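You operate a simulated robot arm through the tools that you are given. There is no shell and no other tool.

The job below is to be done with a simulated two-armed robot. You get a single attempt, and the scene is never put back.

Task
Switch over to the right filter, bleed it and reset the vacuum gauge.
Fine: No bubbles left in the sight tube, bleed tap shut.

Only the result counts: the job must be done as asked and must still hold three seconds after the hand-in. Knocking over, shifting, dropping, spilling or breaking anything else fails it.

Robot
Two 7-joint arms with two-finger parallel grippers on one trunk that stands fixed in place. Base frame: the origin is at the foot of the trunk, x ahead of it, y to its left, z up. Units: cm, degrees, N and s.
The left shoulder is at [4.1, 20.8, 112.1], the right one opposite. With the tool pointing down near the work surface each hand reaches from about 10 to 90 cm from the base axis, measured 20 degrees to its own side. Payload 4.4 kg a hand.
The TCP of each hand is the grasp point between the finger pads, 2.3 cm short of the fingertips. In the tool frame z runs along the fingers and y along their closing line. Largest opening 9.4 cm; finger width 3.8, thickness 1; the body of the gripper, 5.4 by 9.6 cm, starts 3.9 cm behind the TCP.
Orientation is that of the tool frame in the base frame, as [roll, pitch, yaw] about the fixed x, y, z axes, in that order (R = Rz(yaw) Ry(pitch) Rx(roll)). With the fingers straight down and closing along the base's y, the tool's x points along the base's -x, its y along +y and its z along -z.

Tools
- The arms move only by the tool play_rows. It takes "left_targets", "right_targets" or both (then of equal length, played together; a hand with none holds still); each is one flat list of numbers, 7 for each row, row after row: the turn, a rotation vector about the base's x, y, z in units of 5 degrees (1.0 is 5 degrees), then the shift along the base's x, y, z in units of 25 mm (1.0 is 25 mm), then the gripper command, from -1 (fully open) to 1 (shut), values between in proportion. In form: [ax, ay, az, x, y, z, grip, ax, ay, az, x, y, z, grip, ...]. A call has 1 to 20 rows; each row shifts and turns the commanded pose from where the row before left it. A call with a number of a shift or a turn outside -1 to 1 is refused whole. Each row takes 0.2 s and may step no farther than 5 cm and 8.6 degrees from the row before; otherwise, or with a gripper value out of range, the whole call is refused. A pose out of reach is approached as far as the arm can. The call stops where the force on the tool passes 90 N (or 10 N more than at its start, if that is more) or the arm is blocked; 0.2 s more then pass. The fingers move at their own pace (about 10.8 cm/s each) and stop on an object; they squeeze with about 30 N. The grip force told is the motor's: it shows also when the fingers shut on nothing. Time passes only in rows, and 0.2 s behind the last, so rows that do not move let the fingers close. It gives the time, the measured TCP pose, the force on the tool (base axes), the opening and the grip force at its end, in the units of the frame above (readings bear some noise), with the torque about the TCP (base axes, N m) and any sound that the robot's microphone picked up.
- Cameras (640 x 400 px; columns grow to the right, rows downward): "scene" is now at [13.96, -4.43, 132.4]; the picture's right is [-0.47, -0.88, -0.01], its down [-0.23, 0.13, -0.96] and it looks along [0.85, -0.45, -0.26] (base axes); focal length 287 px, centre (320, 200). "left" rides on the left gripper at [8.6, -1.6, -7.4] in its tool frame; the picture's right is [0.18, 0.98, 0.00], its down [-0.58, 0.11, -0.81] and it looks along [-0.79, 0.15, 0.59] (tool axes); focal length 243 px, centre (320, 200). "right" rides on the right gripper at [8.6, 1.6, -7.5] in its tool frame; the picture's right is [-0.18, 0.98, 0.00], its down [-0.58, -0.11, -0.81] and it looks along [-0.79, -0.15, 0.59] (tool axes); focal length 243 px, centre (320, 200).
- snapshot(camera): a new picture of that camera. The clock stands still meanwhile.
- slide_trunk(by): slides the trunk up (or, below 0, down) by that many cm; the arms and the scene camera ride with it, the base frame stays. It gives what a move gives, with no picture.
- head_to(pan, tilt): turns the head with the scene camera to pan (to the left, within 80 degrees either way) and tilt (down, from -29 to 69), counted from straight ahead of the robot. It gives what a move gives.
- locate(camera, pixels): for up to 12 pixels [column, row] of the newest picture of that camera ("zoom" is the newest enlarged one), the place [x, y, z] in the base frame of the surface seen there, good to about 0.2 cm. The clock stands still meanwhile.
- zoom(camera, box): a new picture of the part [left, top, right, bottom] of that camera's present view, enlarged. The clock stands still meanwhile.
- finish_job(): hands the job in; it is judged then, once.

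Leave the grippers open and the arms clear of the work at the hand-in unless told otherwise.

The tools are called after "Call:" by a JSON object that holds its "method" and its "body". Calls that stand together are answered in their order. play_rows: Moves the arms, as the interface text tells. Its arguments: {"type":"object","properties":{"left_targets":{"type":"array","items":{"type":"number"}},"right_targets":{"type":"array","items":{"type":"number"}}},"required":[]} The other tools are called the same way: slide_trunk (by) moves the trunk up or down; head_to (pan, tilt) turns the head that bears the scene camera; snapshot (camera) takes a picture; locate (camera, pixels) gives the place of the surface under pixels of a picture; zoom (camera, box) takes an enlarged picture of a part of a camera's view; finish_job () hands the job in.

At the start:

```text
t: 0.0
left_tcp_pos: [49.9, -4.66, 128.62]
left_ee_rot: [179.9, 0.8, -179.9]
left_force: [0.2, -0.2, 0.3]
left_wrist_torque: [0.01, 0.02, -0.01]
left_width: 9.39
left_grip_force: 0.0
right_tcp_pos: [39.64, -58.56, 125.76]
right_ee_rot: [179.9, 0.6, -180.0]
right_force: [0.2, 0.7, -0.5]
right_wrist_torque: [-0.01, 0.01, 0.0]
right_width: 9.38
right_grip_force: 0.0
trunk travel left (down, up): [-20.0, 36.3]
head pan, tilt (commanded): [-27.9, 15.7]
```

scene: 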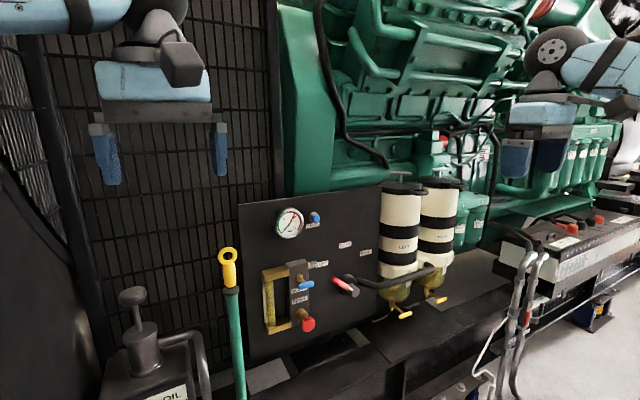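
right: 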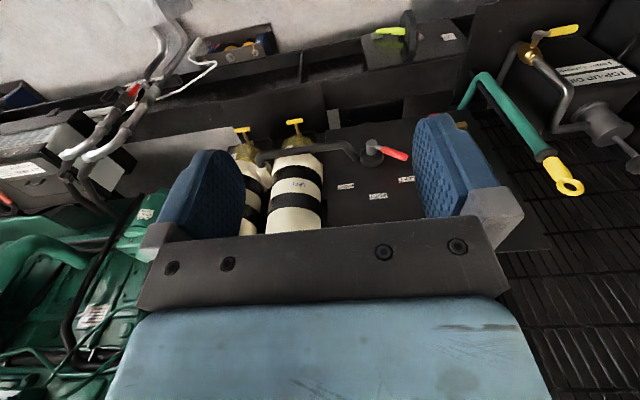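
left: 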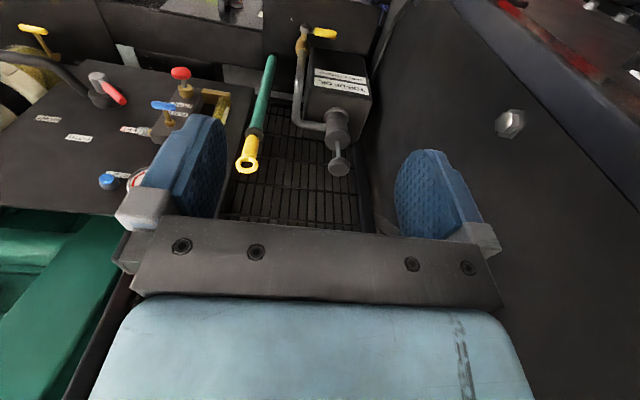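

I see a panel with a vacuum gauge (about 290,222), a blue button beside it (315,217), a sight tube with a blue tap and a red knob, a red-handled change-over lever (345,287), and two filters. I'll zoom in on these to read the labels.

Call:
{"method": "zoom", "body": {"camera": "scene", "box": [230, 190, 390, 350]}}

Call:
{"method": "zoom", "body": {"camera": "scene", "box": [320, 170, 480, 330]}}

```text
2.50 times, centred on (310, 270) of scene
```

zoom: 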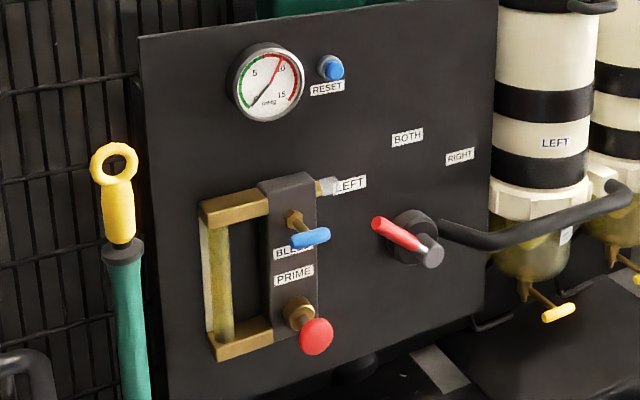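

```text
2.50 times, centred on (400, 250) of scene
```

zoom: 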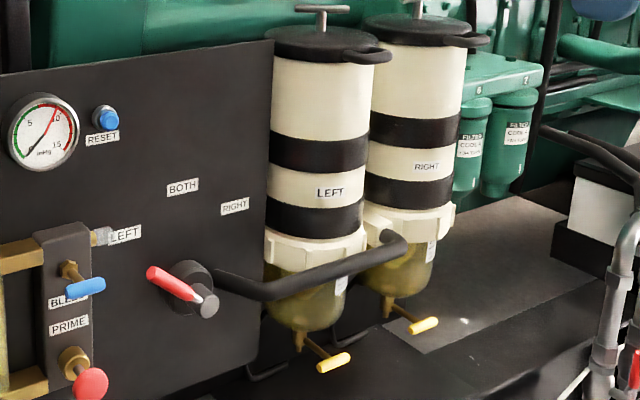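

The panel carries a selector lever (red, pointing to LEFT, with BOTH and RIGHT labels), a blue BLEED tap, a red PRIME knob, a sight tube and a blue RESET button. Next I locate the main points on the panel through the first zoom's pixels.

Call:
{"method": "zoom", "body": {"camera": "scene", "box": [240, 250, 340, 350]}}

Call:
{"method": "locate", "body": {"camera": "scene", "pixels": [[250, 215], [370, 205], [360, 305], [250, 350], [290, 222], [315, 217], [346, 245], [365, 252], [318, 265], [333, 282], [352, 291], [308, 324]]}}

```text
4.00 times, centred on (290, 300) of scene
```

zoom: 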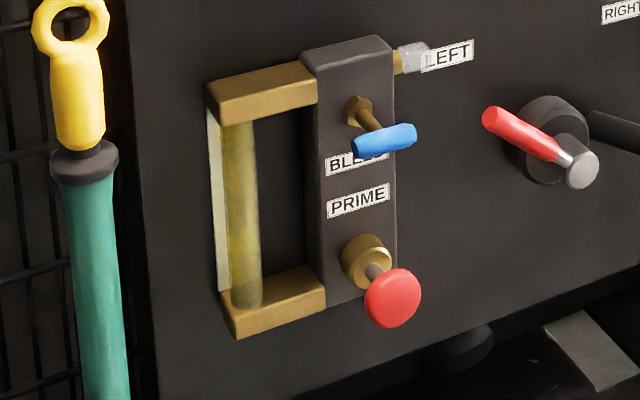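

```text
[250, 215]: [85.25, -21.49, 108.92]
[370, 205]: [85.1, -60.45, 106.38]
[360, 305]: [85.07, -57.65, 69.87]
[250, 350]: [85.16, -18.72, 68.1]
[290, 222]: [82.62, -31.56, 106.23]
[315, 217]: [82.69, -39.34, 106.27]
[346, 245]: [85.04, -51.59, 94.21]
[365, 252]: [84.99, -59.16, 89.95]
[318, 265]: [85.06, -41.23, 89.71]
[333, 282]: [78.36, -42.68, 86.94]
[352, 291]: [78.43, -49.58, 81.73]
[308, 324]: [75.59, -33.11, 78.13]
```

The panel face is the plane x = 85, facing the robot. The lever hub is near (78, -50, 82), with LEFT up-left of it, BOTH straight above and RIGHT up-right. Next I turn the head to centre the panel for a better view.

Call:
{"method": "head_to", "body": {"pan": -28, "tilt": 30}}

Call:
{"method": "snapshot", "body": {"camera": "scene"}}

```text
t: 0.8
left_tcp_pos: [49.79, -4.67, 128.62]
left_ee_rot: [179.8, 0.8, 179.9]
left_force: [0.3, -0.9, 0.6]
left_wrist_torque: [0.0, -0.01, -0.01]
left_width: 9.43
left_grip_force: 0.0
right_tcp_pos: [39.84, -58.52, 125.7]
right_ee_rot: [179.9, 0.6, 180.0]
right_force: [0.3, 0.2, -0.1]
right_wrist_torque: [-0.04, -0.01, 0.0]
right_width: 9.42
right_grip_force: 0.1
trunk travel left (down, up): [-20.0, 36.3]
head pan, tilt (commanded): [-28.0, 30.0]
```

```text
taken
```

scene: 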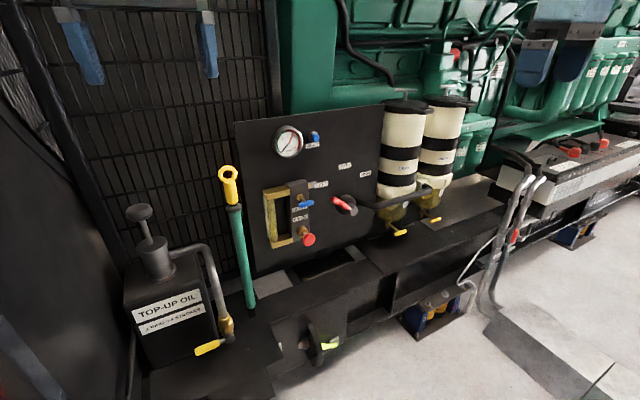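

The panel is centred now. I zoom strongly on the sight tube with its taps, on the gauge with the reset button, and on the selector.

Call:
{"method": "zoom", "body": {"camera": "scene", "box": [255, 170, 335, 250]}}

Call:
{"method": "locate", "body": {"camera": "zoom", "pixels": [[320, 200], [400, 200], [240, 200], [360, 280], [360, 120], [440, 300], [430, 130], [360, 110], [200, 150], [190, 250], [250, 350], [440, 290]]}}

Call:
{"method": "zoom", "body": {"camera": "scene", "box": [268, 118, 328, 166]}}

Call:
{"method": "zoom", "body": {"camera": "scene", "box": [310, 150, 400, 230]}}

```text
5.00 times, centred on (295, 210) of scene
```

zoom: 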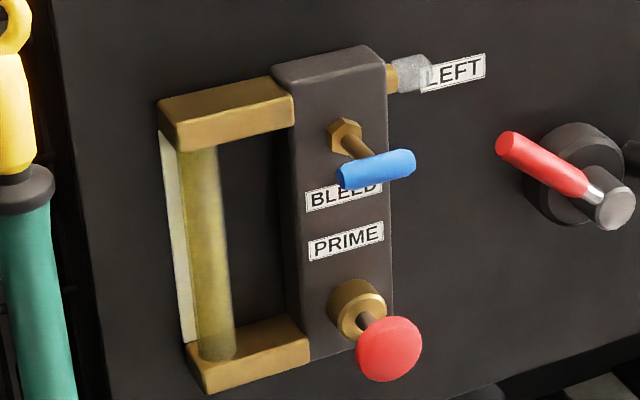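

```text
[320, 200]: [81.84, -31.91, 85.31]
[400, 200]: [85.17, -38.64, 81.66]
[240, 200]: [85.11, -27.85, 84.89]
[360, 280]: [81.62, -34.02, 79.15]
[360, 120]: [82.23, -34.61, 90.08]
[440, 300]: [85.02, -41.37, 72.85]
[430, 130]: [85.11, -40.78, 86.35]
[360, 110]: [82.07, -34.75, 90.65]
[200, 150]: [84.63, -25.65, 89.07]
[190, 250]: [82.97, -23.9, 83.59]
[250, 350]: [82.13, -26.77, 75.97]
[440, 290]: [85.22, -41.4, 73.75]
```

```text
8.33 times, centred on (298, 142) of scene
```

zoom: 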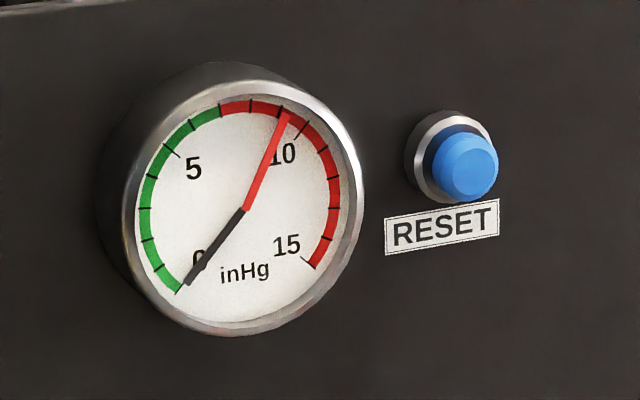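

```text
5.00 times, centred on (355, 190) of scene
```

zoom: 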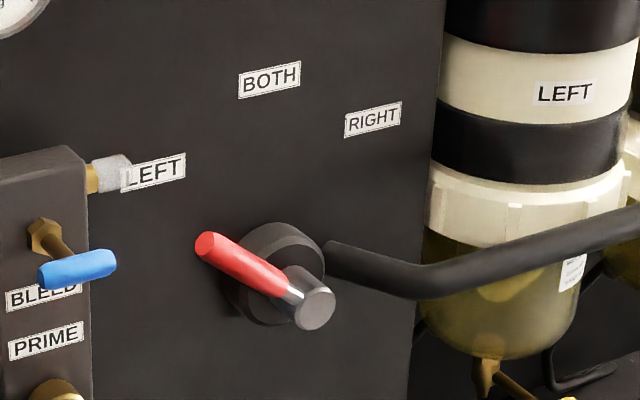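

The red telltale pointer stands at about 9.5 inHg and the black needle at 0. I locate the lever's parts, the labels and the blue tap handle in the newest zoom.

Call:
{"method": "locate", "body": {"camera": "zoom", "pixels": [[205, 245], [225, 255], [250, 272], [275, 288], [318, 308], [285, 235], [270, 78], [373, 118], [153, 172], [50, 275], [80, 267], [108, 260]]}}

Call:
{"method": "zoom", "body": {"camera": "scene", "box": [275, 180, 325, 250]}}

```text
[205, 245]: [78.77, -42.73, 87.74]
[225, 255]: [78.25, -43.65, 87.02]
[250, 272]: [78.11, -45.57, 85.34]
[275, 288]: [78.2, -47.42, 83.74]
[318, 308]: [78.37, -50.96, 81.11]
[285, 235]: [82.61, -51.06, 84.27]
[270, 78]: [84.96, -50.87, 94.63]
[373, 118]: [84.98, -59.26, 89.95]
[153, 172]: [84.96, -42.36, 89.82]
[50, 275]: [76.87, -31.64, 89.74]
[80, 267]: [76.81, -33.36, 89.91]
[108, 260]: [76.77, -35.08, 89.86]
```

```text
5.71 times, centred on (300, 215) of scene
```

zoom: 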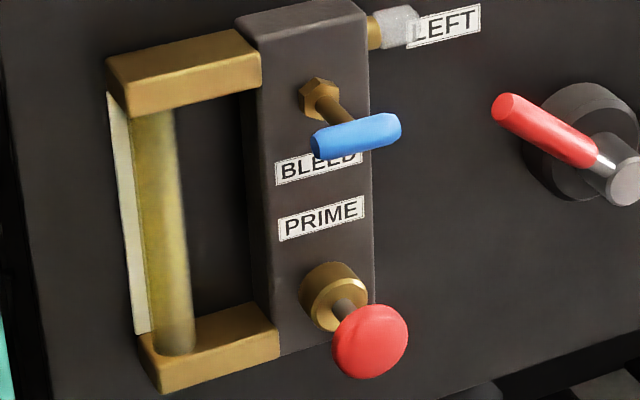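

The blue handle is a horizontal T-bar about 4.5 cm long at x≈77, z≈89.8. I check the nearby obstacles and the prime knob before I move anything.

Call:
{"method": "locate", "body": {"camera": "zoom", "pixels": [[370, 340], [345, 330], [400, 340], [370, 375], [370, 308], [325, 280], [318, 100], [160, 200], [130, 300], [385, 30], [320, 150], [395, 130]]}}

Call:
{"method": "locate", "body": {"camera": "scene", "pixels": [[140, 212], [228, 172], [240, 250], [170, 270], [205, 260], [400, 108], [447, 103], [400, 232], [440, 185], [375, 205], [60, 150], [420, 195]]}}

```text
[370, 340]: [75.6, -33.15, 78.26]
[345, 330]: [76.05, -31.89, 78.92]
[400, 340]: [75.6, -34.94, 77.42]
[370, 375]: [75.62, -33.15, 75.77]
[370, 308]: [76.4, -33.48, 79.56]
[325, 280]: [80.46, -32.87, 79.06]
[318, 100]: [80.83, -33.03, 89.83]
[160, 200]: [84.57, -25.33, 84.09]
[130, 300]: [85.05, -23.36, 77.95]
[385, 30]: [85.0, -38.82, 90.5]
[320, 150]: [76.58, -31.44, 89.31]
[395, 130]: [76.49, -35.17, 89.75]
```

```text
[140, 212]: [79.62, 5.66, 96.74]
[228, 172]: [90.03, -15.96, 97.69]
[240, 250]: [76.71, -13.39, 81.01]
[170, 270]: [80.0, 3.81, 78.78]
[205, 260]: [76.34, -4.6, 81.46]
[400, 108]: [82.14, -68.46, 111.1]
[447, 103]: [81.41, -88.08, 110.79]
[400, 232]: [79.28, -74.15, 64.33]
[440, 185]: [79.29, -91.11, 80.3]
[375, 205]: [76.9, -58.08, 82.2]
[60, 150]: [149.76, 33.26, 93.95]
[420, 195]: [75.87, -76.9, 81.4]
```

The lever handle lies at x≈78–80, and the grey pipe runs at z≈82, x≈76 to the right of the hub. Nothing stands close under the hands, so I lower the trunk by 15 cm to bring the shoulders level with the panel.

Call:
{"method": "slide_trunk", "body": {"by": -15}}

Call:
{"method": "head_to", "body": {"pan": -28, "tilt": 20}}

Call:
{"method": "snapshot", "body": {"camera": "scene"}}

Call:
{"method": "zoom", "body": {"camera": "scene", "box": [240, 150, 400, 250]}}

```text
t: 2.5
left_tcp_pos: [48.21, -6.8, 115.24]
left_ee_rot: [178.4, 2.9, 179.6]
left_force: [0.6, 0.4, -0.5]
left_wrist_torque: [0.01, -0.01, 0.02]
left_width: 9.4
left_grip_force: 0.1
right_tcp_pos: [38.64, -60.35, 110.04]
right_ee_rot: [178.5, 1.5, 180.0]
right_force: [0.2, -0.8, -0.3]
right_wrist_torque: [0.02, 0.0, 0.02]
right_width: 9.42
right_grip_force: 0.0
trunk travel left (down, up): [-5.0, 51.3]
head pan, tilt (commanded): [-28.0, 30.0]
```

```text
t: 3.2
left_tcp_pos: [48.25, -6.83, 115.28]
left_ee_rot: [178.4, 2.9, 179.7]
left_force: [-0.3, -0.6, 0.4]
left_wrist_torque: [0.0, -0.01, -0.01]
left_width: 9.4
left_grip_force: 0.1
right_tcp_pos: [38.6, -60.44, 110.16]
right_ee_rot: [178.7, 1.4, -179.9]
right_force: [0.3, -0.1, -1.0]
right_wrist_torque: [0.03, 0.03, 0.03]
right_width: 9.41
right_grip_force: 0.0
trunk travel left (down, up): [-5.0, 51.3]
head pan, tilt (commanded): [-28.0, 20.0]
```

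```text
taken
```

scene: 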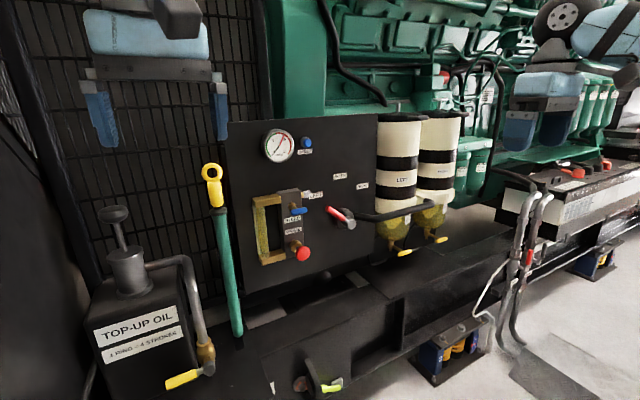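

```text
4.00 times, centred on (320, 200) of scene
```

zoom: 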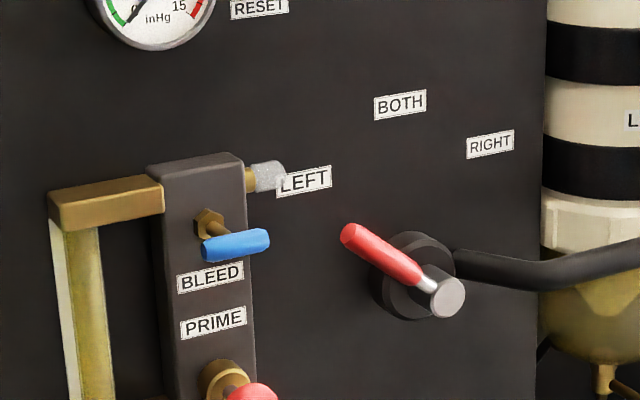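

The trunk is down and the panel is seen more squarely. I swing the right hand so that its fingers point forward at the panel (18 rows of -5° about y), bringing it to roughly (50, -50, 95) with the fingers shut for pushing.

Call:
{"method": "play_rows", "body": {"right_targets": [0, -1, 0, 0.25, 0.23, -0.33, 1, 0, -1, 0, 0.25, 0.23, -0.33, 1, 0, -1, 0, 0.25, 0.23, -0.33, 1, 0, -1, 0, 0.25, 0.23, -0.33, 1, 0, -1, 0, 0.25, 0.23, -0.33, 1, 0, -1, 0, 0.25, 0.23, -0.33, 1, 0, -1, 0, 0.25, 0.23, -0.33, 1, 0, -1, 0, 0.25, 0.23, -0.33, 1, 0, -1, 0, 0.25, 0.23, -0.33, 1, 0, -1, 0, 0.25, 0.23, -0.33, 1, 0, -1, 0, 0.25, 0.23, -0.33, 1, 0, -1, 0, 0.25, 0.23, -0.33, 1, 0, -1, 0, 0.25, 0.23, -0.33, 1, 0, -1, 0, 0.25, 0.23, -0.33, 1, 0, -1, 0, 0.25, 0.23, -0.33, 1, 0, -1, 0, 0.25, 0.23, -0.33, 1, 0, -1, 0, 0.25, 0.23, -0.33, 1, 0, -1, 0, 0.25, 0.23, -0.33, 1]}}

Call:
{"method": "snapshot", "body": {"camera": "scene"}}

Call:
{"method": "snapshot", "body": {"camera": "right"}}

```text
t: 7.0
left_tcp_pos: [48.21, -6.92, 115.08]
left_ee_rot: [178.4, 2.9, 179.6]
left_force: [-0.1, -0.3, 0.0]
left_wrist_torque: [0.02, -0.02, 0.03]
left_width: 9.44
left_grip_force: 0.0
right_tcp_pos: [50.04, -49.6, 96.02]
right_ee_rot: [40.5, 87.8, 40.3]
right_force: [0.0, 0.5, 0.3]
right_wrist_torque: [0.03, 0.02, 0.01]
right_width: 0.0
right_grip_force: 30.0
trunk travel left (down, up): [-5.0, 51.3]
head pan, tilt (commanded): [-28.0, 20.0]
```

```text
taken
```

scene: 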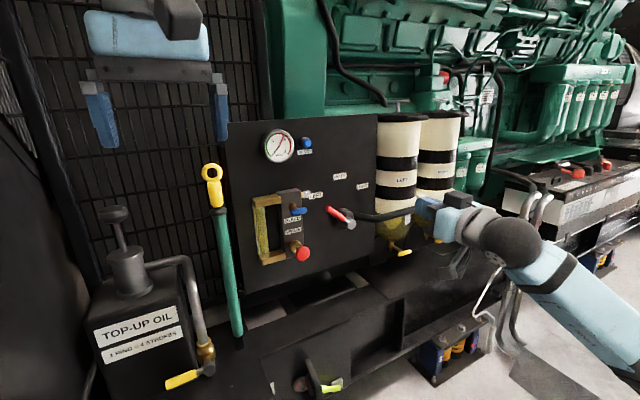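

```text
taken
```

right: 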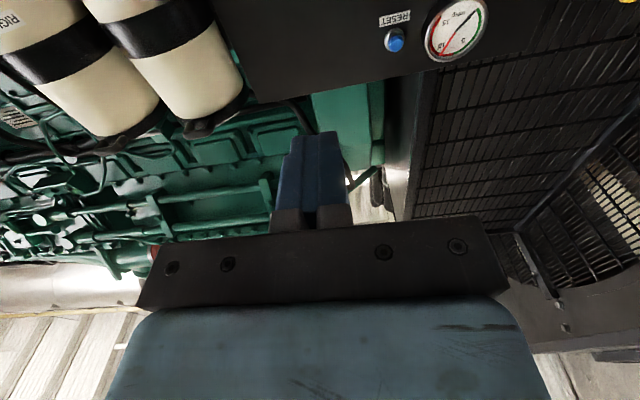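

The fingers now point forward, level within 2°, and the TCP is at (50, -49.6, 96). I move the shut fingers to a staging point in front of the gap below-left of the red lever, about (70, -42.9, 82.2).

Call:
{"method": "play_rows", "body": {"right_targets": [0, 0, 0, 0.8, 0.268, -0.552, 1, 0, 0, 0, 0.8, 0.268, -0.552, 1, 0, 0, 0, 0.8, 0.268, -0.552, 1, 0, 0, 0, 0.8, 0.268, -0.552, 1, 0, 0, 0, 0.8, 0.268, -0.552, 1, 0, 0, 0, 0.8, 0.268, -0.552, 1, 0, 0, 0, 0.8, 0.268, -0.552, 1, 0, 0, 0, 0.8, 0.268, -0.552, 1, 0, 0, 0, 0.8, 0.268, -0.552, 1, 0, 0, 0, 0.8, 0.268, -0.552, 1, 0, 0, 0, 0, 0, 0, 1]}}

Call:
{"method": "snapshot", "body": {"camera": "scene"}}

Call:
{"method": "zoom", "body": {"camera": "scene", "box": [240, 150, 400, 250]}}

Call:
{"method": "snapshot", "body": {"camera": "right"}}

```text
t: 9.4
left_tcp_pos: [48.19, -6.79, 115.25]
left_ee_rot: [178.3, 2.8, 179.6]
left_force: [0.2, -0.2, 0.1]
left_wrist_torque: [0.01, 0.02, -0.03]
left_width: 9.4
left_grip_force: 0.1
right_tcp_pos: [69.1, -43.2, 83.56]
right_ee_rot: [45.6, 87.9, 46.2]
right_force: [0.2, 0.6, 0.6]
right_wrist_torque: [-0.01, -0.02, 0.03]
right_width: 0.02
right_grip_force: 30.0
right hand out of reach, approached as far as the arm can: row 10
trunk travel left (down, up): [-5.0, 51.3]
head pan, tilt (commanded): [-28.0, 20.0]
```

```text
taken
```

scene: 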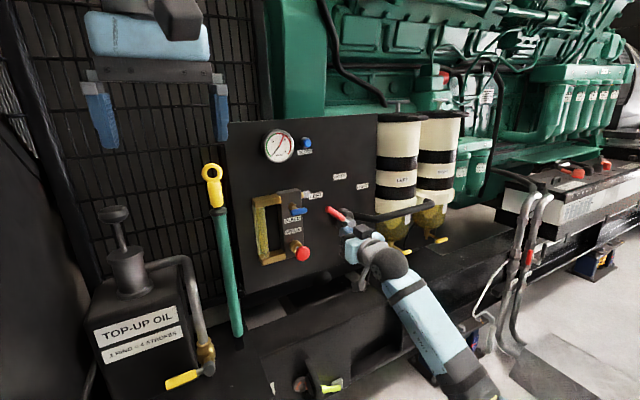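

```text
4.00 times, centred on (320, 200) of scene
```

zoom: 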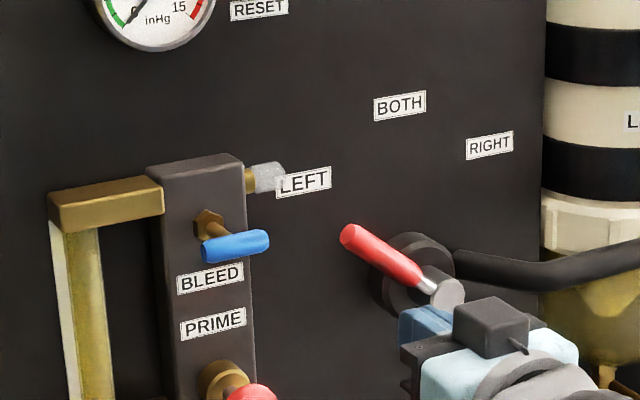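

```text
taken
```

right: 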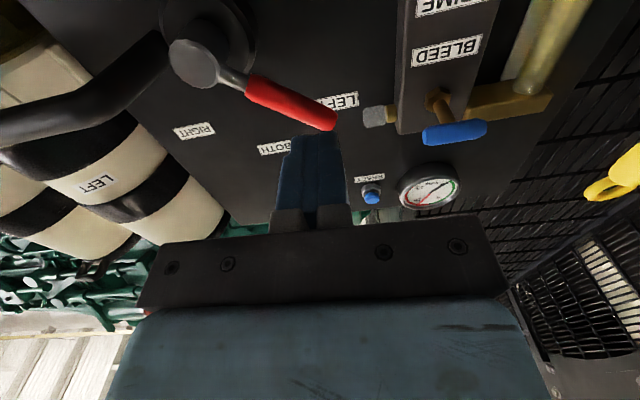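

The wrist camera shows the fingers below-left of the lever as wanted, but the arm reports being out of reach at x≈69, which looks like a wrist limit rather than distance. I back off 10 cm and try rolling the hand +90° about the finger axis to find a better wrist posture.

Call:
{"method": "play_rows", "body": {"right_targets": [0, 0, 0, -1, 0, 0.2, 1, 0, 0, 0, -1, 0, 0.2, 1, 1, 0, 0, -1, 0, 0.2, 1, 1, 0, 0, -1, 0, 0.2, 1, 1, 0, 0, 0, 0, 0, 1, 1, 0, 0, 0, 0, 0, 1, 1, 0, 0, 0, 0, 0, 1, 1, 0, 0, 0, 0, 0, 1, 1, 0, 0, 0, 0, 0, 1, 1, 0, 0, 0, 0, 0, 1, 1, 0, 0, 0, 0, 0, 1, 1, 0, 0, 0, 0, 0, 1, 1, 0, 0, 0, 0, 0, 1, 1, 0, 0, 0, 0, 0, 1, 1, 0, 0, 0, 0, 0, 1, 1, 0, 0, 0, 0, 0, 1, 1, 0, 0, 0, 0, 0, 1, 1, 0, 0, 0, 0, 0, 1, 1, 0, 0, 0, 0, 0, 1, 1, 0, 0, 0, 0, 0, 1]}}

Call:
{"method": "snapshot", "body": {"camera": "scene"}}

```text
t: 13.6
left_tcp_pos: [48.03, -6.87, 115.14]
left_ee_rot: [178.3, 2.8, 179.5]
left_force: [-0.7, 0.0, -0.2]
left_wrist_torque: [-0.04, 0.02, 0.02]
left_width: 9.41
left_grip_force: 0.1
right_tcp_pos: [58.84, -43.14, 85.52]
right_ee_rot: [88.4, -1.4, 90.0]
right_force: [-0.1, -0.1, 0.8]
right_wrist_torque: [0.04, 0.0, 0.0]
right_width: 0.0
right_grip_force: 30.4
trunk travel left (down, up): [-5.0, 51.3]
head pan, tilt (commanded): [-28.0, 20.0]
```

```text
taken
```

scene: 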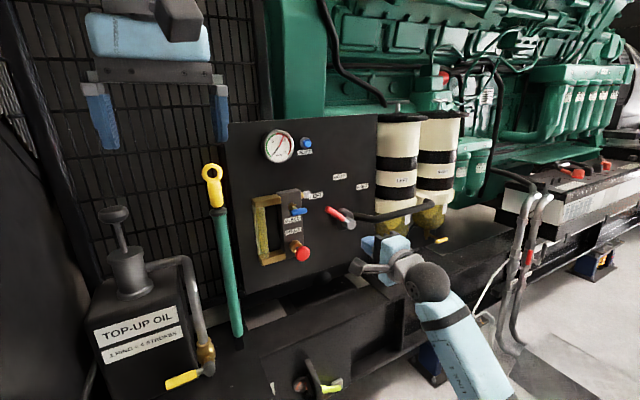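

The roll went through fully: the fingers now close along z and the wrist camera is on the left side. I try advancing in this posture to about x = 72, at the same height below-left of the lever.

Call:
{"method": "play_rows", "body": {"right_targets": [0, 0, 0, 0.8, 0, -0.2, 1, 0, 0, 0, 0.8, 0, -0.2, 1, 0, 0, 0, 0.8, 0, -0.2, 1, 0, 0, 0, 0.8, 0, -0.2, 1, 0, 0, 0, 0.8, 0, -0.2, 1, 0, 0, 0, 0.8, 0, -0.2, 1, 0, 0, 0, 0, 0, 0, 1]}}

Call:
{"method": "snapshot", "body": {"camera": "right"}}

Call:
{"method": "snapshot", "body": {"camera": "scene"}}

```text
t: 15.2
left_tcp_pos: [48.1, -6.79, 115.01]
left_ee_rot: [178.3, 2.7, 179.5]
left_force: [-0.4, 0.2, 0.0]
left_wrist_torque: [-0.02, -0.02, -0.01]
left_width: 9.41
left_grip_force: 0.0
right_tcp_pos: [70.99, -43.24, 82.67]
right_ee_rot: [88.5, -1.6, 90.0]
right_force: [0.5, 0.4, 0.0]
right_wrist_torque: [-0.01, -0.05, 0.0]
right_width: 0.0
right_grip_force: 30.1
trunk travel left (down, up): [-5.0, 51.3]
head pan, tilt (commanded): [-28.0, 20.0]
```

```text
taken
```

right: 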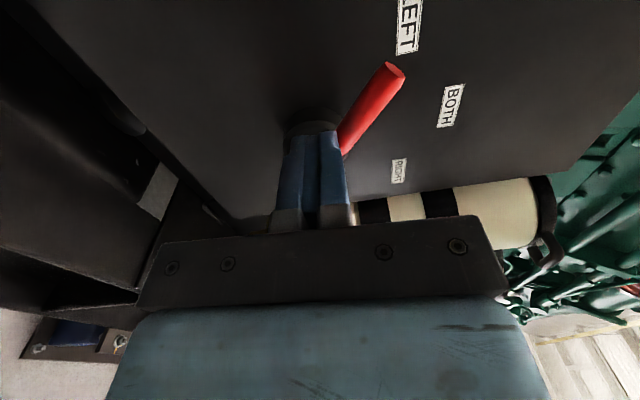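

```text
taken
```

scene: 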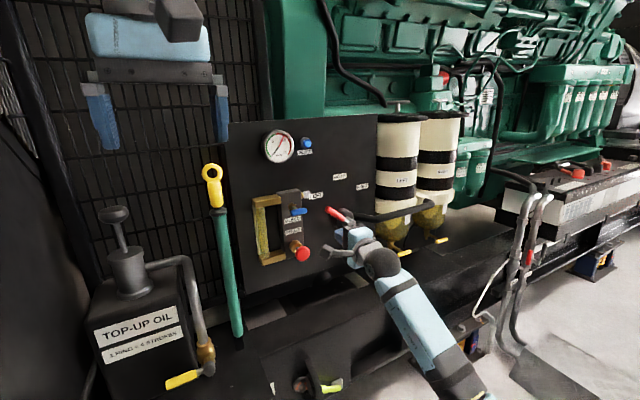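

This posture reaches x = 71 with no complaint, and the wrist camera shows the lever up and right of the fingers. I advance to TCP x≈78.2 at (y -41.9, z 83.1), which puts the fingertips about 1 cm off the lower-left side of the lever handle.

Call:
{"method": "play_rows", "body": {"right_targets": [0, 0, 0, 0.3, 0.275, 0.08, 1, 0, 0, 0, 0.6, 0.275, 0.08, 1, 0, 0, 0, 0.7, 0, 0, 1, 0, 0, 0, 0.7, 0, 0, 1, 0, 0, 0, 0.58, 0, 0, 1, 0, 0, 0, 0, 0, 0, 1]}}

Call:
{"method": "snapshot", "body": {"camera": "right"}}

Call:
{"method": "zoom", "body": {"camera": "scene", "box": [270, 160, 400, 260]}}

```text
t: 16.6
left_tcp_pos: [47.98, -6.94, 115.14]
left_ee_rot: [178.3, 2.7, 179.6]
left_force: [0.2, 0.3, -0.1]
left_wrist_torque: [0.02, 0.0, 0.0]
left_width: 9.38
left_grip_force: 0.0
right_tcp_pos: [78.2, -41.63, 83.29]
right_ee_rot: [88.5, -1.4, 90.0]
right_force: [0.2, -1.2, 0.0]
right_wrist_torque: [-0.01, -0.01, 0.0]
right_width: 0.0
right_grip_force: 30.2
trunk travel left (down, up): [-5.0, 51.3]
head pan, tilt (commanded): [-28.0, 20.0]
```

```text
taken
```

right: 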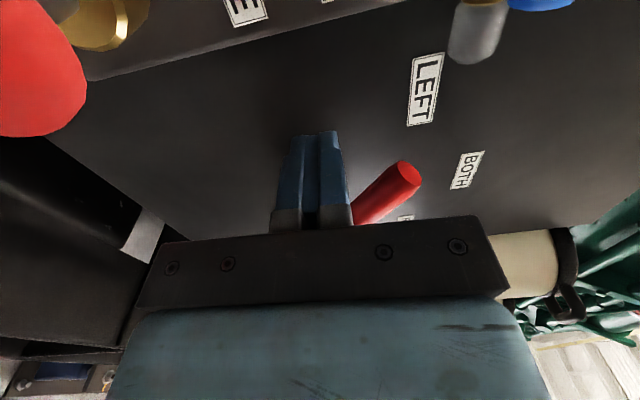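

```text
4.00 times, centred on (335, 210) of scene
```

zoom: 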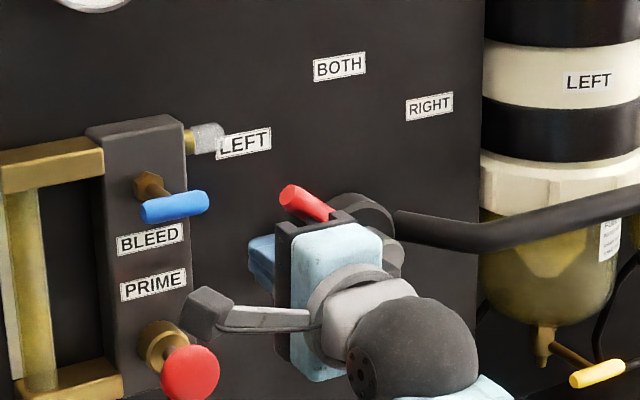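

The fingers sit clear just below-left of the handle and the force is near zero. I sweep the lever up toward BOTH in small steps, following the arc about the hub near (y -50.9, z 80.8).

Call:
{"method": "play_rows", "body": {"right_targets": [0, 0, 0, 0, -0.22, 0.152, 1, 0, 0, 0, 0, -0.22, 0.152, 1, 0, 0, 0, 0, -0.212, 0.232, 1, 0, 0, 0, 0, -0.212, 0.232, 1, 0, 0, 0, 0, -0.238, 0.22, 1, 0, 0, 0, 0, -0.238, 0.22, 1, 0, 0, 0, 0, -0.292, 0.242, 1, 0, 0, 0, 0, -0.292, 0.242, 1, 0, 0, 0, 0, -0.332, 0.156, 1, 0, 0, 0, 0, -0.332, 0.156, 1]}}

Call:
{"method": "snapshot", "body": {"camera": "right"}}

Call:
{"method": "zoom", "body": {"camera": "scene", "box": [270, 140, 400, 240]}}

```text
t: 18.8
left_tcp_pos: [47.95, -6.8, 114.95]
left_ee_rot: [178.2, 2.8, 179.5]
left_force: [-0.1, 0.0, -0.5]
left_wrist_torque: [0.0, 0.02, 0.02]
left_width: 9.4
left_grip_force: 0.1
right_tcp_pos: [78.09, -48.29, 88.23]
right_ee_rot: [88.3, -1.3, 90.0]
right_force: [0.4, 0.0, 0.5]
right_wrist_torque: [0.0, 0.0, 0.0]
right_width: 0.01
right_grip_force: 29.7
trunk travel left (down, up): [-5.0, 51.3]
head pan, tilt (commanded): [-28.0, 20.0]
```

```text
taken
```

right: 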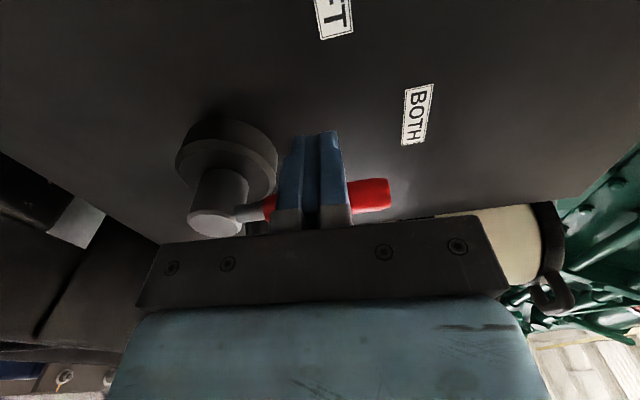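

```text
4.00 times, centred on (335, 190) of scene
```

zoom: 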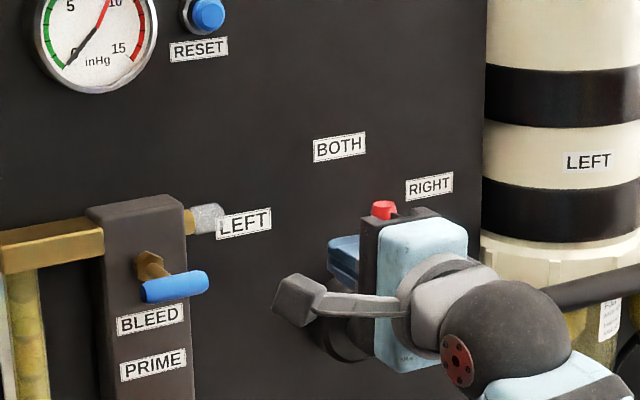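

The lever has come up to BOTH with almost no force, and the sight tube at the lower left now looks mottled. I keep sweeping along the arc toward RIGHT.

Call:
{"method": "play_rows", "body": {"right_targets": [0, 0, 0, 0, -0.292, 0.092, 1, 0, 0, 0, 0, -0.292, 0.092, 1, 0, 0, 0, 0, -0.36, 0.044, 1, 0, 0, 0, 0, -0.36, 0.044, 1, 0, 0, 0, 0, -0.304, -0.106, 1, 0, 0, 0, 0, -0.304, -0.106, 1, 0, 0, 0, 0, -0.28, -0.174, 1, 0, 0, 0, 0, -0.28, -0.174, 1]}}

Call:
{"method": "snapshot", "body": {"camera": "right"}}

Call:
{"method": "zoom", "body": {"camera": "scene", "box": [270, 140, 400, 240]}}

```text
t: 20.6
left_tcp_pos: [47.93, -6.85, 115.05]
left_ee_rot: [178.3, 2.7, 179.5]
left_force: [0.1, 0.3, -0.3]
left_wrist_torque: [-0.03, -0.01, 0.02]
left_width: 9.39
left_grip_force: 0.1
right_tcp_pos: [77.99, -54.44, 87.47]
right_ee_rot: [88.3, -1.3, 89.9]
right_force: [1.3, 3.1, 2.9]
right_wrist_torque: [0.0, -0.05, 0.05]
right_width: 0.0
right_grip_force: 29.9
trunk travel left (down, up): [-5.0, 51.3]
head pan, tilt (commanded): [-28.0, 20.0]
```

```text
taken
```

right: 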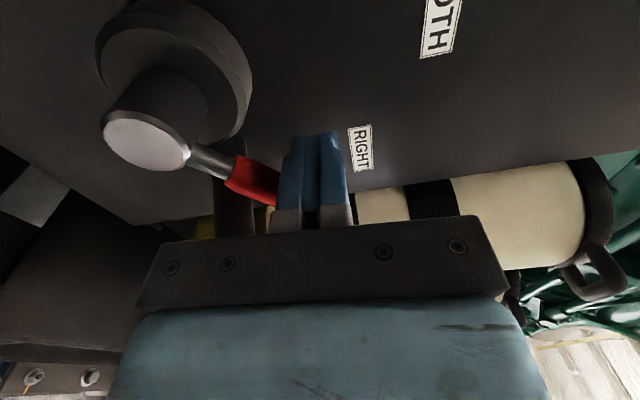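

```text
4.00 times, centred on (335, 190) of scene
```

zoom: 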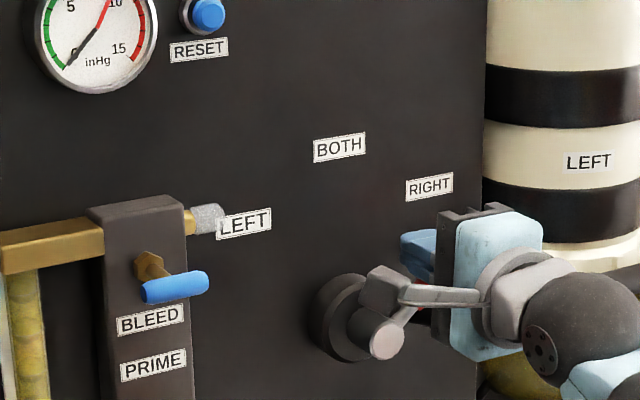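

The lever now points toward RIGHT with about 4 N on the tool. I nudge a little further in small steps to feel for the end stop.

Call:
{"method": "play_rows", "body": {"right_targets": [0, 0, 0, 0, -0.1, -0.075, 1, 0, 0, 0, 0, -0.1, -0.075, 1, 0, 0, 0, 0, 0, 0, 1]}}

Call:
{"method": "zoom", "body": {"camera": "right", "box": [80, 0, 400, 250]}}

```text
t: 21.4
left_tcp_pos: [47.85, -6.92, 115.05]
left_ee_rot: [178.3, 2.7, 179.4]
left_force: [0.1, 0.9, -0.2]
left_wrist_torque: [0.02, 0.0, 0.04]
left_width: 9.39
left_grip_force: 0.1
right_tcp_pos: [78.05, -54.68, 87.49]
right_ee_rot: [88.1, -1.3, 90.4]
right_force: [-3.4, 33.8, 17.0]
right_wrist_torque: [0.02, -0.1, 0.22]
right_width: 0.01
right_grip_force: 30.3
trunk travel left (down, up): [-5.0, 51.3]
head pan, tilt (commanded): [-28.0, 20.0]
```

```text
1.60 times, centred on (240, 125) of right
```

zoom: 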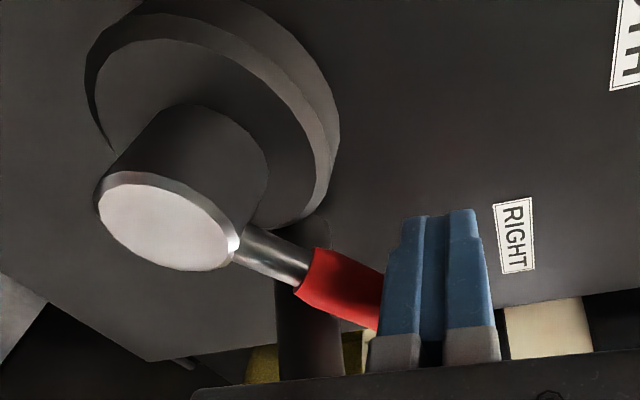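

The force jumped to about 38 N with little torque, so the lever is on its RIGHT stop. I ease off up and left, then draw straight back about 15 cm to clear the view.

Call:
{"method": "play_rows", "body": {"right_targets": [0, 0, 0, 0, 0.2, 0.15, 1, 0, 0, 0, 0, 0.3, 0.2, 1, 0, 0, 0, 0, 0.2, 0.2, 1, 0, 0, 0, -0.8, 0, 0, 1, 0, 0, 0, -1, 0, 0, 1, 0, 0, 0, -1, 0, 0, 1, 0, 0, 0, -1, 0, 0, 1, 0, 0, 0, -1, 0, 0, 1, 0, 0, 0, -1, -0.5, -0.5, 1, 0, 0, 0, -0.5, -1, -0.5, 1, 0, 0, 0, 0, -1, -0.5, 1]}}

Call:
{"method": "snapshot", "body": {"camera": "scene"}}

Call:
{"method": "zoom", "body": {"camera": "scene", "box": [240, 150, 400, 250]}}

Call:
{"method": "zoom", "body": {"camera": "scene", "box": [240, 185, 320, 270]}}

```text
t: 23.8
left_tcp_pos: [47.95, -6.86, 114.92]
left_ee_rot: [178.2, 2.7, 179.5]
left_force: [0.4, -0.5, 0.0]
left_wrist_torque: [-0.01, 0.01, -0.01]
left_width: 9.39
left_grip_force: 0.1
right_tcp_pos: [62.57, -59.38, 84.22]
right_ee_rot: [88.4, -1.4, 90.1]
right_force: [-0.1, -0.5, 0.4]
right_wrist_torque: [0.0, 0.03, 0.03]
right_width: 0.0
right_grip_force: 29.7
trunk travel left (down, up): [-5.0, 51.3]
head pan, tilt (commanded): [-28.0, 20.0]
```

```text
taken
```

scene: 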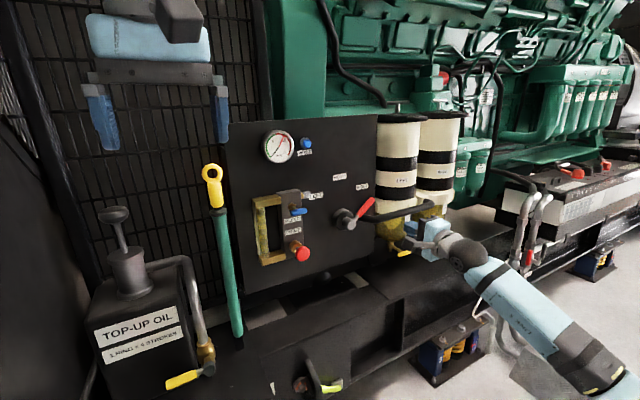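

```text
4.00 times, centred on (320, 200) of scene
```

zoom: 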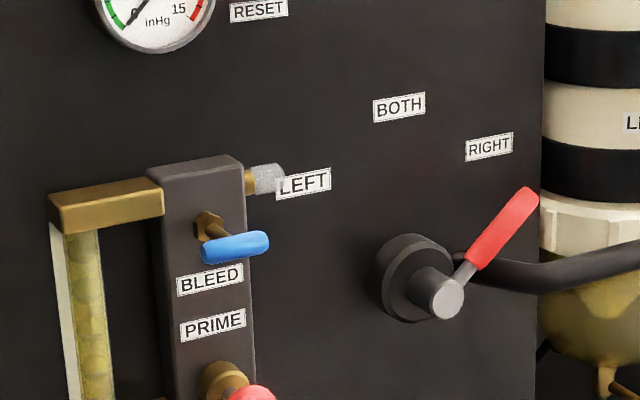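

```text
4.71 times, centred on (280, 228) of scene
```

zoom: 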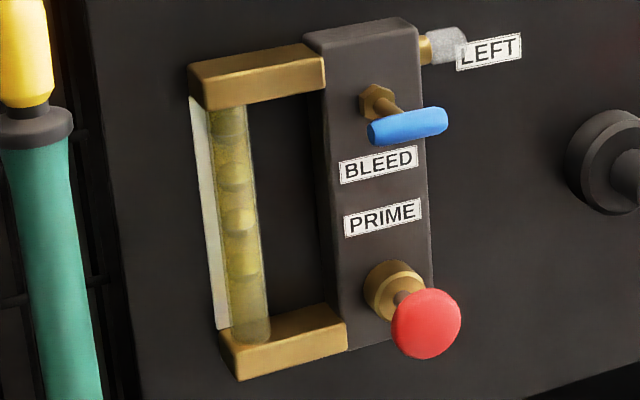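

The lever now points squarely to RIGHT, and bubbles are visible in the sight tube at (230–255, 110–330) of the zoom. Next comes the blue BLEED tap, so I locate its handle ends, its stem nut, and the prime knob from here.

Call:
{"method": "locate", "body": {"camera": "zoom", "pixels": [[372, 132], [390, 126], [408, 122], [425, 120], [444, 118], [408, 112], [408, 138], [376, 98], [370, 106], [427, 322], [395, 285], [405, 295]]}}

Call:
{"method": "zoom", "body": {"camera": "scene", "box": [280, 195, 320, 225]}}

```text
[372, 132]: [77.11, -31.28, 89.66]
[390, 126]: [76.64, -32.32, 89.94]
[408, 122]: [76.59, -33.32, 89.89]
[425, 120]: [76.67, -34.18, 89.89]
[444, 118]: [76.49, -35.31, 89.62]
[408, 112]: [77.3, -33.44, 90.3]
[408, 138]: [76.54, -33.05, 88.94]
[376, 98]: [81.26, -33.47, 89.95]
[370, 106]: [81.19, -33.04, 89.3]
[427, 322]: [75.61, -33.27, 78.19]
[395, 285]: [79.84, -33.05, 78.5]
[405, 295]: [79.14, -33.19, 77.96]
```

```text
13.33 times, centred on (300, 210) of scene
```

zoom: 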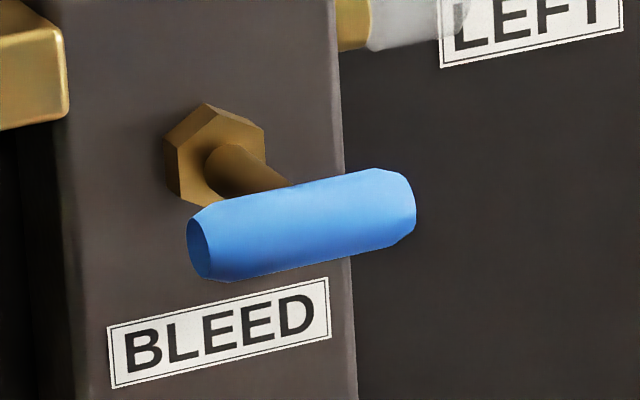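

The T-handle is centred at about (77.2, -33.3, 89.6) and is about 1.4 cm thick, with its stem straight behind it. I bring the hand to (66, -33.3, 89.6) in front of it, trim the 1.5° tilt, and open the fingers to about 4.7 cm, closing along z.

Call:
{"method": "play_rows", "body": {"right_targets": [0, 0, 0, 0.124, 0.949, 0.2, 1, 0, 0, 0, 0.124, 0.949, 0.2, 1, 0, 0, 0, 0.124, 0.949, 0.2, 1, 0, 0, 0, 0.124, 0.949, 0.2, 1, -0.28, 0.32, 0, 0.124, 0.949, 0.2, 1, 0, 0, 0, 0.124, 0.949, 0.2, 0, 0, 0, 0, 0.124, 0.949, 0.2, 0, 0, 0, 0, 0.124, 0.949, 0.2, 0, 0, 0, 0, 0.124, 0.949, 0.2, 0, 0, 0, 0, 0.124, 0.949, 0.2, 0, 0, 0, 0, 0.124, 0.949, 0.2, 0, 0, 0, 0, 0, 0, 0, 0]}}

Call:
{"method": "snapshot", "body": {"camera": "right"}}

Call:
{"method": "snapshot", "body": {"camera": "scene"}}

```text
t: 26.0
left_tcp_pos: [48.31, -6.86, 115.28]
left_ee_rot: [178.4, 3.0, 179.8]
left_force: [0.0, -0.5, -0.4]
left_wrist_torque: [-0.04, 0.02, -0.02]
left_width: 9.39
left_grip_force: 0.1
right_tcp_pos: [62.77, -49.87, 93.32]
right_ee_rot: [87.2, 14.7, 79.9]
right_force: [-0.5, 0.0, 0.7]
right_wrist_torque: [0.02, 0.01, 0.03]
right_width: 4.71
right_grip_force: 0.0
right hand out of reach, approached as far as the arm can: row 9, 10
trunk travel left (down, up): [-5.0, 51.3]
head pan, tilt (commanded): [-28.0, 20.0]
stopped in row 10 (right hand): the arm was blocked; the commanded pose is now the measured one
```

```text
taken
```

right: 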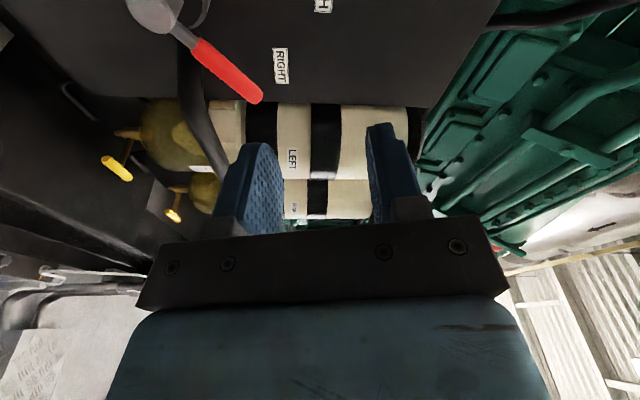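

```text
taken
```

scene: 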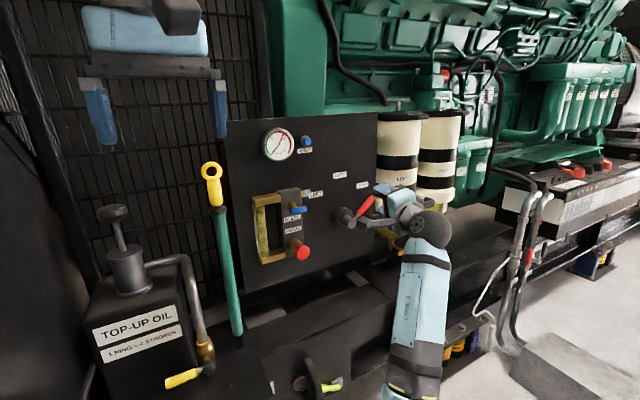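

The arm was blocked on its own limits well short of the tap; the TCP is at (62.8, -49.9, 93.3) and the hand is twisted about 10–15°. The force is nil, so nothing was touched. I look at the right arm's elbow to understand its posture.

Call:
{"method": "head_to", "body": {"pan": -50, "tilt": 45}}

Call:
{"method": "snapshot", "body": {"camera": "scene"}}

```text
t: 26.9
left_tcp_pos: [48.44, -6.9, 115.31]
left_ee_rot: [178.4, 3.0, 179.8]
left_force: [0.3, -0.2, 0.2]
left_wrist_torque: [-0.02, 0.0, 0.02]
left_width: 9.41
left_grip_force: 0.1
right_tcp_pos: [62.88, -49.79, 93.18]
right_ee_rot: [87.4, 14.7, 80.0]
right_force: [-0.4, 0.1, 0.3]
right_wrist_torque: [-0.01, 0.02, -0.01]
right_width: 4.7
right_grip_force: 0.1
trunk travel left (down, up): [-5.0, 51.3]
head pan, tilt (commanded): [-50.0, 45.0]
```

```text
taken
```

scene: 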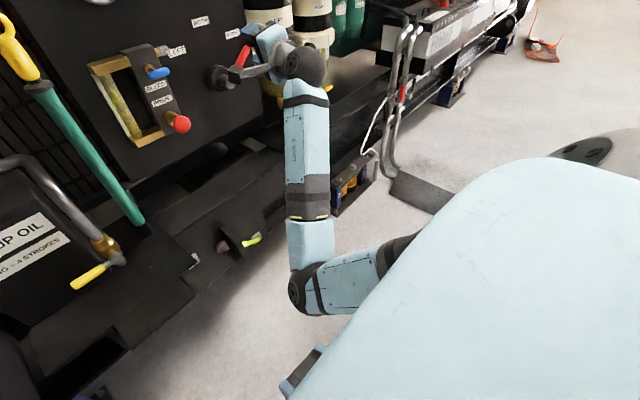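

I see the upper arm, the elbow at about (310, 285) and the wrist at (300, 70). I locate them to work out the arm's geometry.

Call:
{"method": "locate", "body": {"camera": "scene", "pixels": [[310, 288], [300, 68], [305, 130], [308, 210], [375, 270], [345, 285], [265, 45], [410, 245], [500, 250], [300, 290]]}}

```text
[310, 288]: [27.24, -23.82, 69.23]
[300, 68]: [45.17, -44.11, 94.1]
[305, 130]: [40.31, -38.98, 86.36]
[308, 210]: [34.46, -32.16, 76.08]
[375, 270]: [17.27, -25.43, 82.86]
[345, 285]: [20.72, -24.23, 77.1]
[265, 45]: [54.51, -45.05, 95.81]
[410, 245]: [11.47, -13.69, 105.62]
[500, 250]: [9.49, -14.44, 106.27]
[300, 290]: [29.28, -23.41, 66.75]
```

The elbow hangs low and inward at about (27, -25, 69), right beside the trunk, so this posture jams when the hand moves left. I unwind the hand back toward its starting posture while retreating to about (46, -57, 102), so I can re-approach with the elbow swung out to the right.

Call:
{"method": "play_rows", "body": {"right_targets": [-1, 0, 0.13, -0.45, -0.2, 0.14, 0, -1, 0, 0.13, -0.45, -0.2, 0.14, 0, -1, 0, 0.13, -0.45, -0.2, 0.14, 0, -1, 0, 0.13, -0.45, -0.2, 0.14, 0, -1, 0, 0.13, -0.45, -0.2, 0.14, 0, -1, 0, 0.13, -0.45, -0.2, 0.14, 0, -1, 0, 0.13, -0.45, -0.2, 0.14, 0, -1, 0, 0.13, -0.45, -0.2, 0.14, 0, -1, 0, 0.13, -0.45, -0.2, 0.14, 0, -1, 0, 0.13, -0.45, -0.2, 0.14, 0, -1, 0, 0.13, -0.45, -0.2, 0.14, 0, -1, 0, 0.13, -0.45, -0.2, 0.14, 0, -1, 0, 0.13, -0.45, -0.2, 0.14, 0, -1, 0, 0.13, -0.45, -0.2, 0.14, 0, -1, 0, 0.13, -0.45, -0.2, 0.14, 0, 0, 0, 0, 0, 0, 0, 0]}}

```text
t: 30.3
left_tcp_pos: [48.31, -6.85, 115.39]
left_ee_rot: [178.4, 3.1, 179.7]
left_force: [-1.0, 0.4, 0.1]
left_wrist_torque: [-0.03, -0.01, 0.0]
left_width: 9.38
left_grip_force: 0.1
right_tcp_pos: [46.14, -57.07, 97.86]
right_ee_rot: [1.4, 85.0, 7.3]
right_force: [-0.3, 0.9, 0.0]
right_wrist_torque: [-0.01, -0.03, 0.04]
right_width: 4.71
right_grip_force: 0.1
trunk travel left (down, up): [-5.0, 51.3]
head pan, tilt (commanded): [-50.0, 45.0]
```

The hand is back to pointing forward at (46, -57, 98) with no contact. I pitch it down to vertical (19 rows of +5° about y), rising slightly.

Call:
{"method": "play_rows", "body": {"right_targets": [0, 1, 0, 0, -0.05, 0.25, 0, 0, 1, 0, 0, -0.05, 0.25, 0, 0, 1, 0, 0, -0.05, 0.25, 0, 0, 1, 0, 0, -0.05, 0.25, 0, 0, 1, 0, 0, -0.05, 0.25, 0, 0, 1, 0, 0, -0.05, 0.25, 0, 0, 1, 0, 0, -0.05, 0.25, 0, 0, 1, 0, 0, -0.05, 0.25, 0, 0, 1, 0, 0, -0.05, 0.25, 0, 0, 1, 0, 0, -0.05, 0.25, 0, 0, 1, 0, 0, -0.05, 0.25, 0, 0, 1, 0, 0, -0.05, 0.25, 0, 0, 1, 0, 0, -0.05, 0.25, 0, 0, 1, 0, 0, -0.05, 0.25, 0, 0, 1, 0, 0, -0.05, 0.25, 0, 0, 1, 0, 0, -0.05, 0.25, 0, 0, 1, 0, 0, -0.05, 0.25, 0, 0, 1, 0, 0, -0.05, 0.25, 0, 0, 1, 0, 0, -0.05, 0.25, 0]}}

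Call:
{"method": "snapshot", "body": {"camera": "scene"}}

```text
t: 34.5
left_tcp_pos: [48.05, -7.07, 115.47]
left_ee_rot: [178.3, 3.6, 179.3]
left_force: [0.1, 0.2, -0.4]
left_wrist_torque: [-0.01, 0.03, 0.04]
left_width: 9.37
left_grip_force: 0.0
right_tcp_pos: [45.9, -59.43, 109.61]
right_ee_rot: [172.7, -0.3, -179.4]
right_force: [-0.7, -0.2, -0.6]
right_wrist_torque: [0.03, -0.02, 0.04]
right_width: 4.69
right_grip_force: 0.0
trunk travel left (down, up): [-5.0, 51.3]
head pan, tilt (commanded): [-50.0, 45.0]
stopped in row 19 (right hand): the arm was blocked; the commanded pose is now the measured one
```

```text
taken
```

scene: 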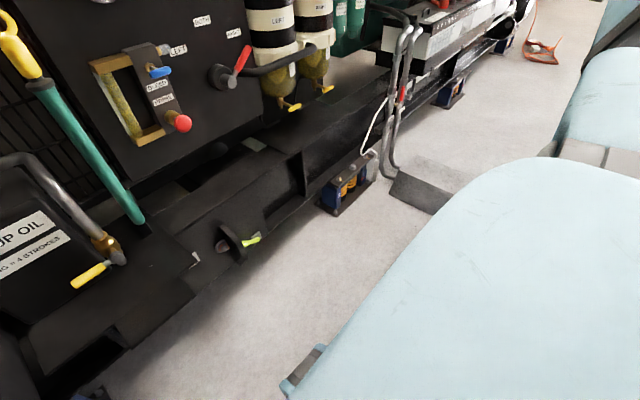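

The hand points down again at (46, -59, 110). I look toward the right to see where the elbow went.

Call:
{"method": "head_to", "body": {"pan": -75, "tilt": 20}}

Call:
{"method": "snapshot", "body": {"camera": "scene"}}

```text
t: 35.4
left_tcp_pos: [48.17, -6.83, 115.52]
left_ee_rot: [178.4, 3.5, 179.4]
left_force: [-0.9, 0.1, -0.5]
left_wrist_torque: [0.02, -0.01, 0.0]
left_width: 9.4
left_grip_force: 0.0
right_tcp_pos: [45.89, -59.31, 109.83]
right_ee_rot: [172.9, -0.1, -179.2]
right_force: [0.0, -0.3, 0.2]
right_wrist_torque: [-0.04, -0.01, 0.0]
right_width: 4.69
right_grip_force: 0.1
trunk travel left (down, up): [-5.0, 51.3]
head pan, tilt (commanded): [-75.0, 20.0]
```

```text
taken
```

scene: 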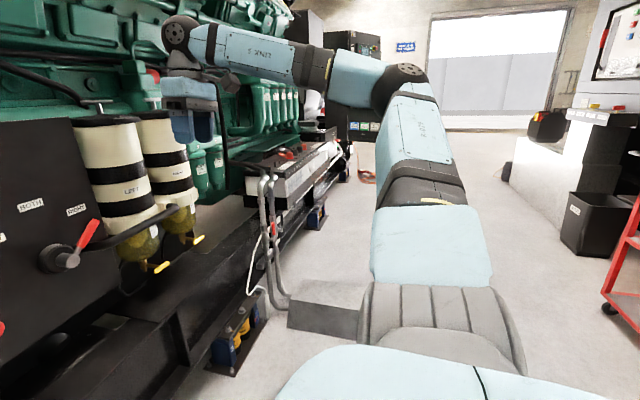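

Now the elbow is swung well out to the right (around 405, 80), which is the posture I want to keep. I locate its joints to learn the link lengths.

Call:
{"method": "locate", "body": {"camera": "scene", "pixels": [[405, 75], [180, 35], [395, 95], [430, 300], [430, 200], [300, 60], [190, 85]]}}

```text
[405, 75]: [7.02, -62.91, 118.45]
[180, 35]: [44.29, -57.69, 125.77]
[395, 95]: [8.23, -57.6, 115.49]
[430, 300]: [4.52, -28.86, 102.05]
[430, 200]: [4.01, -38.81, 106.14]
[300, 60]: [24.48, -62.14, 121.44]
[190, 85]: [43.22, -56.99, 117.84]
```

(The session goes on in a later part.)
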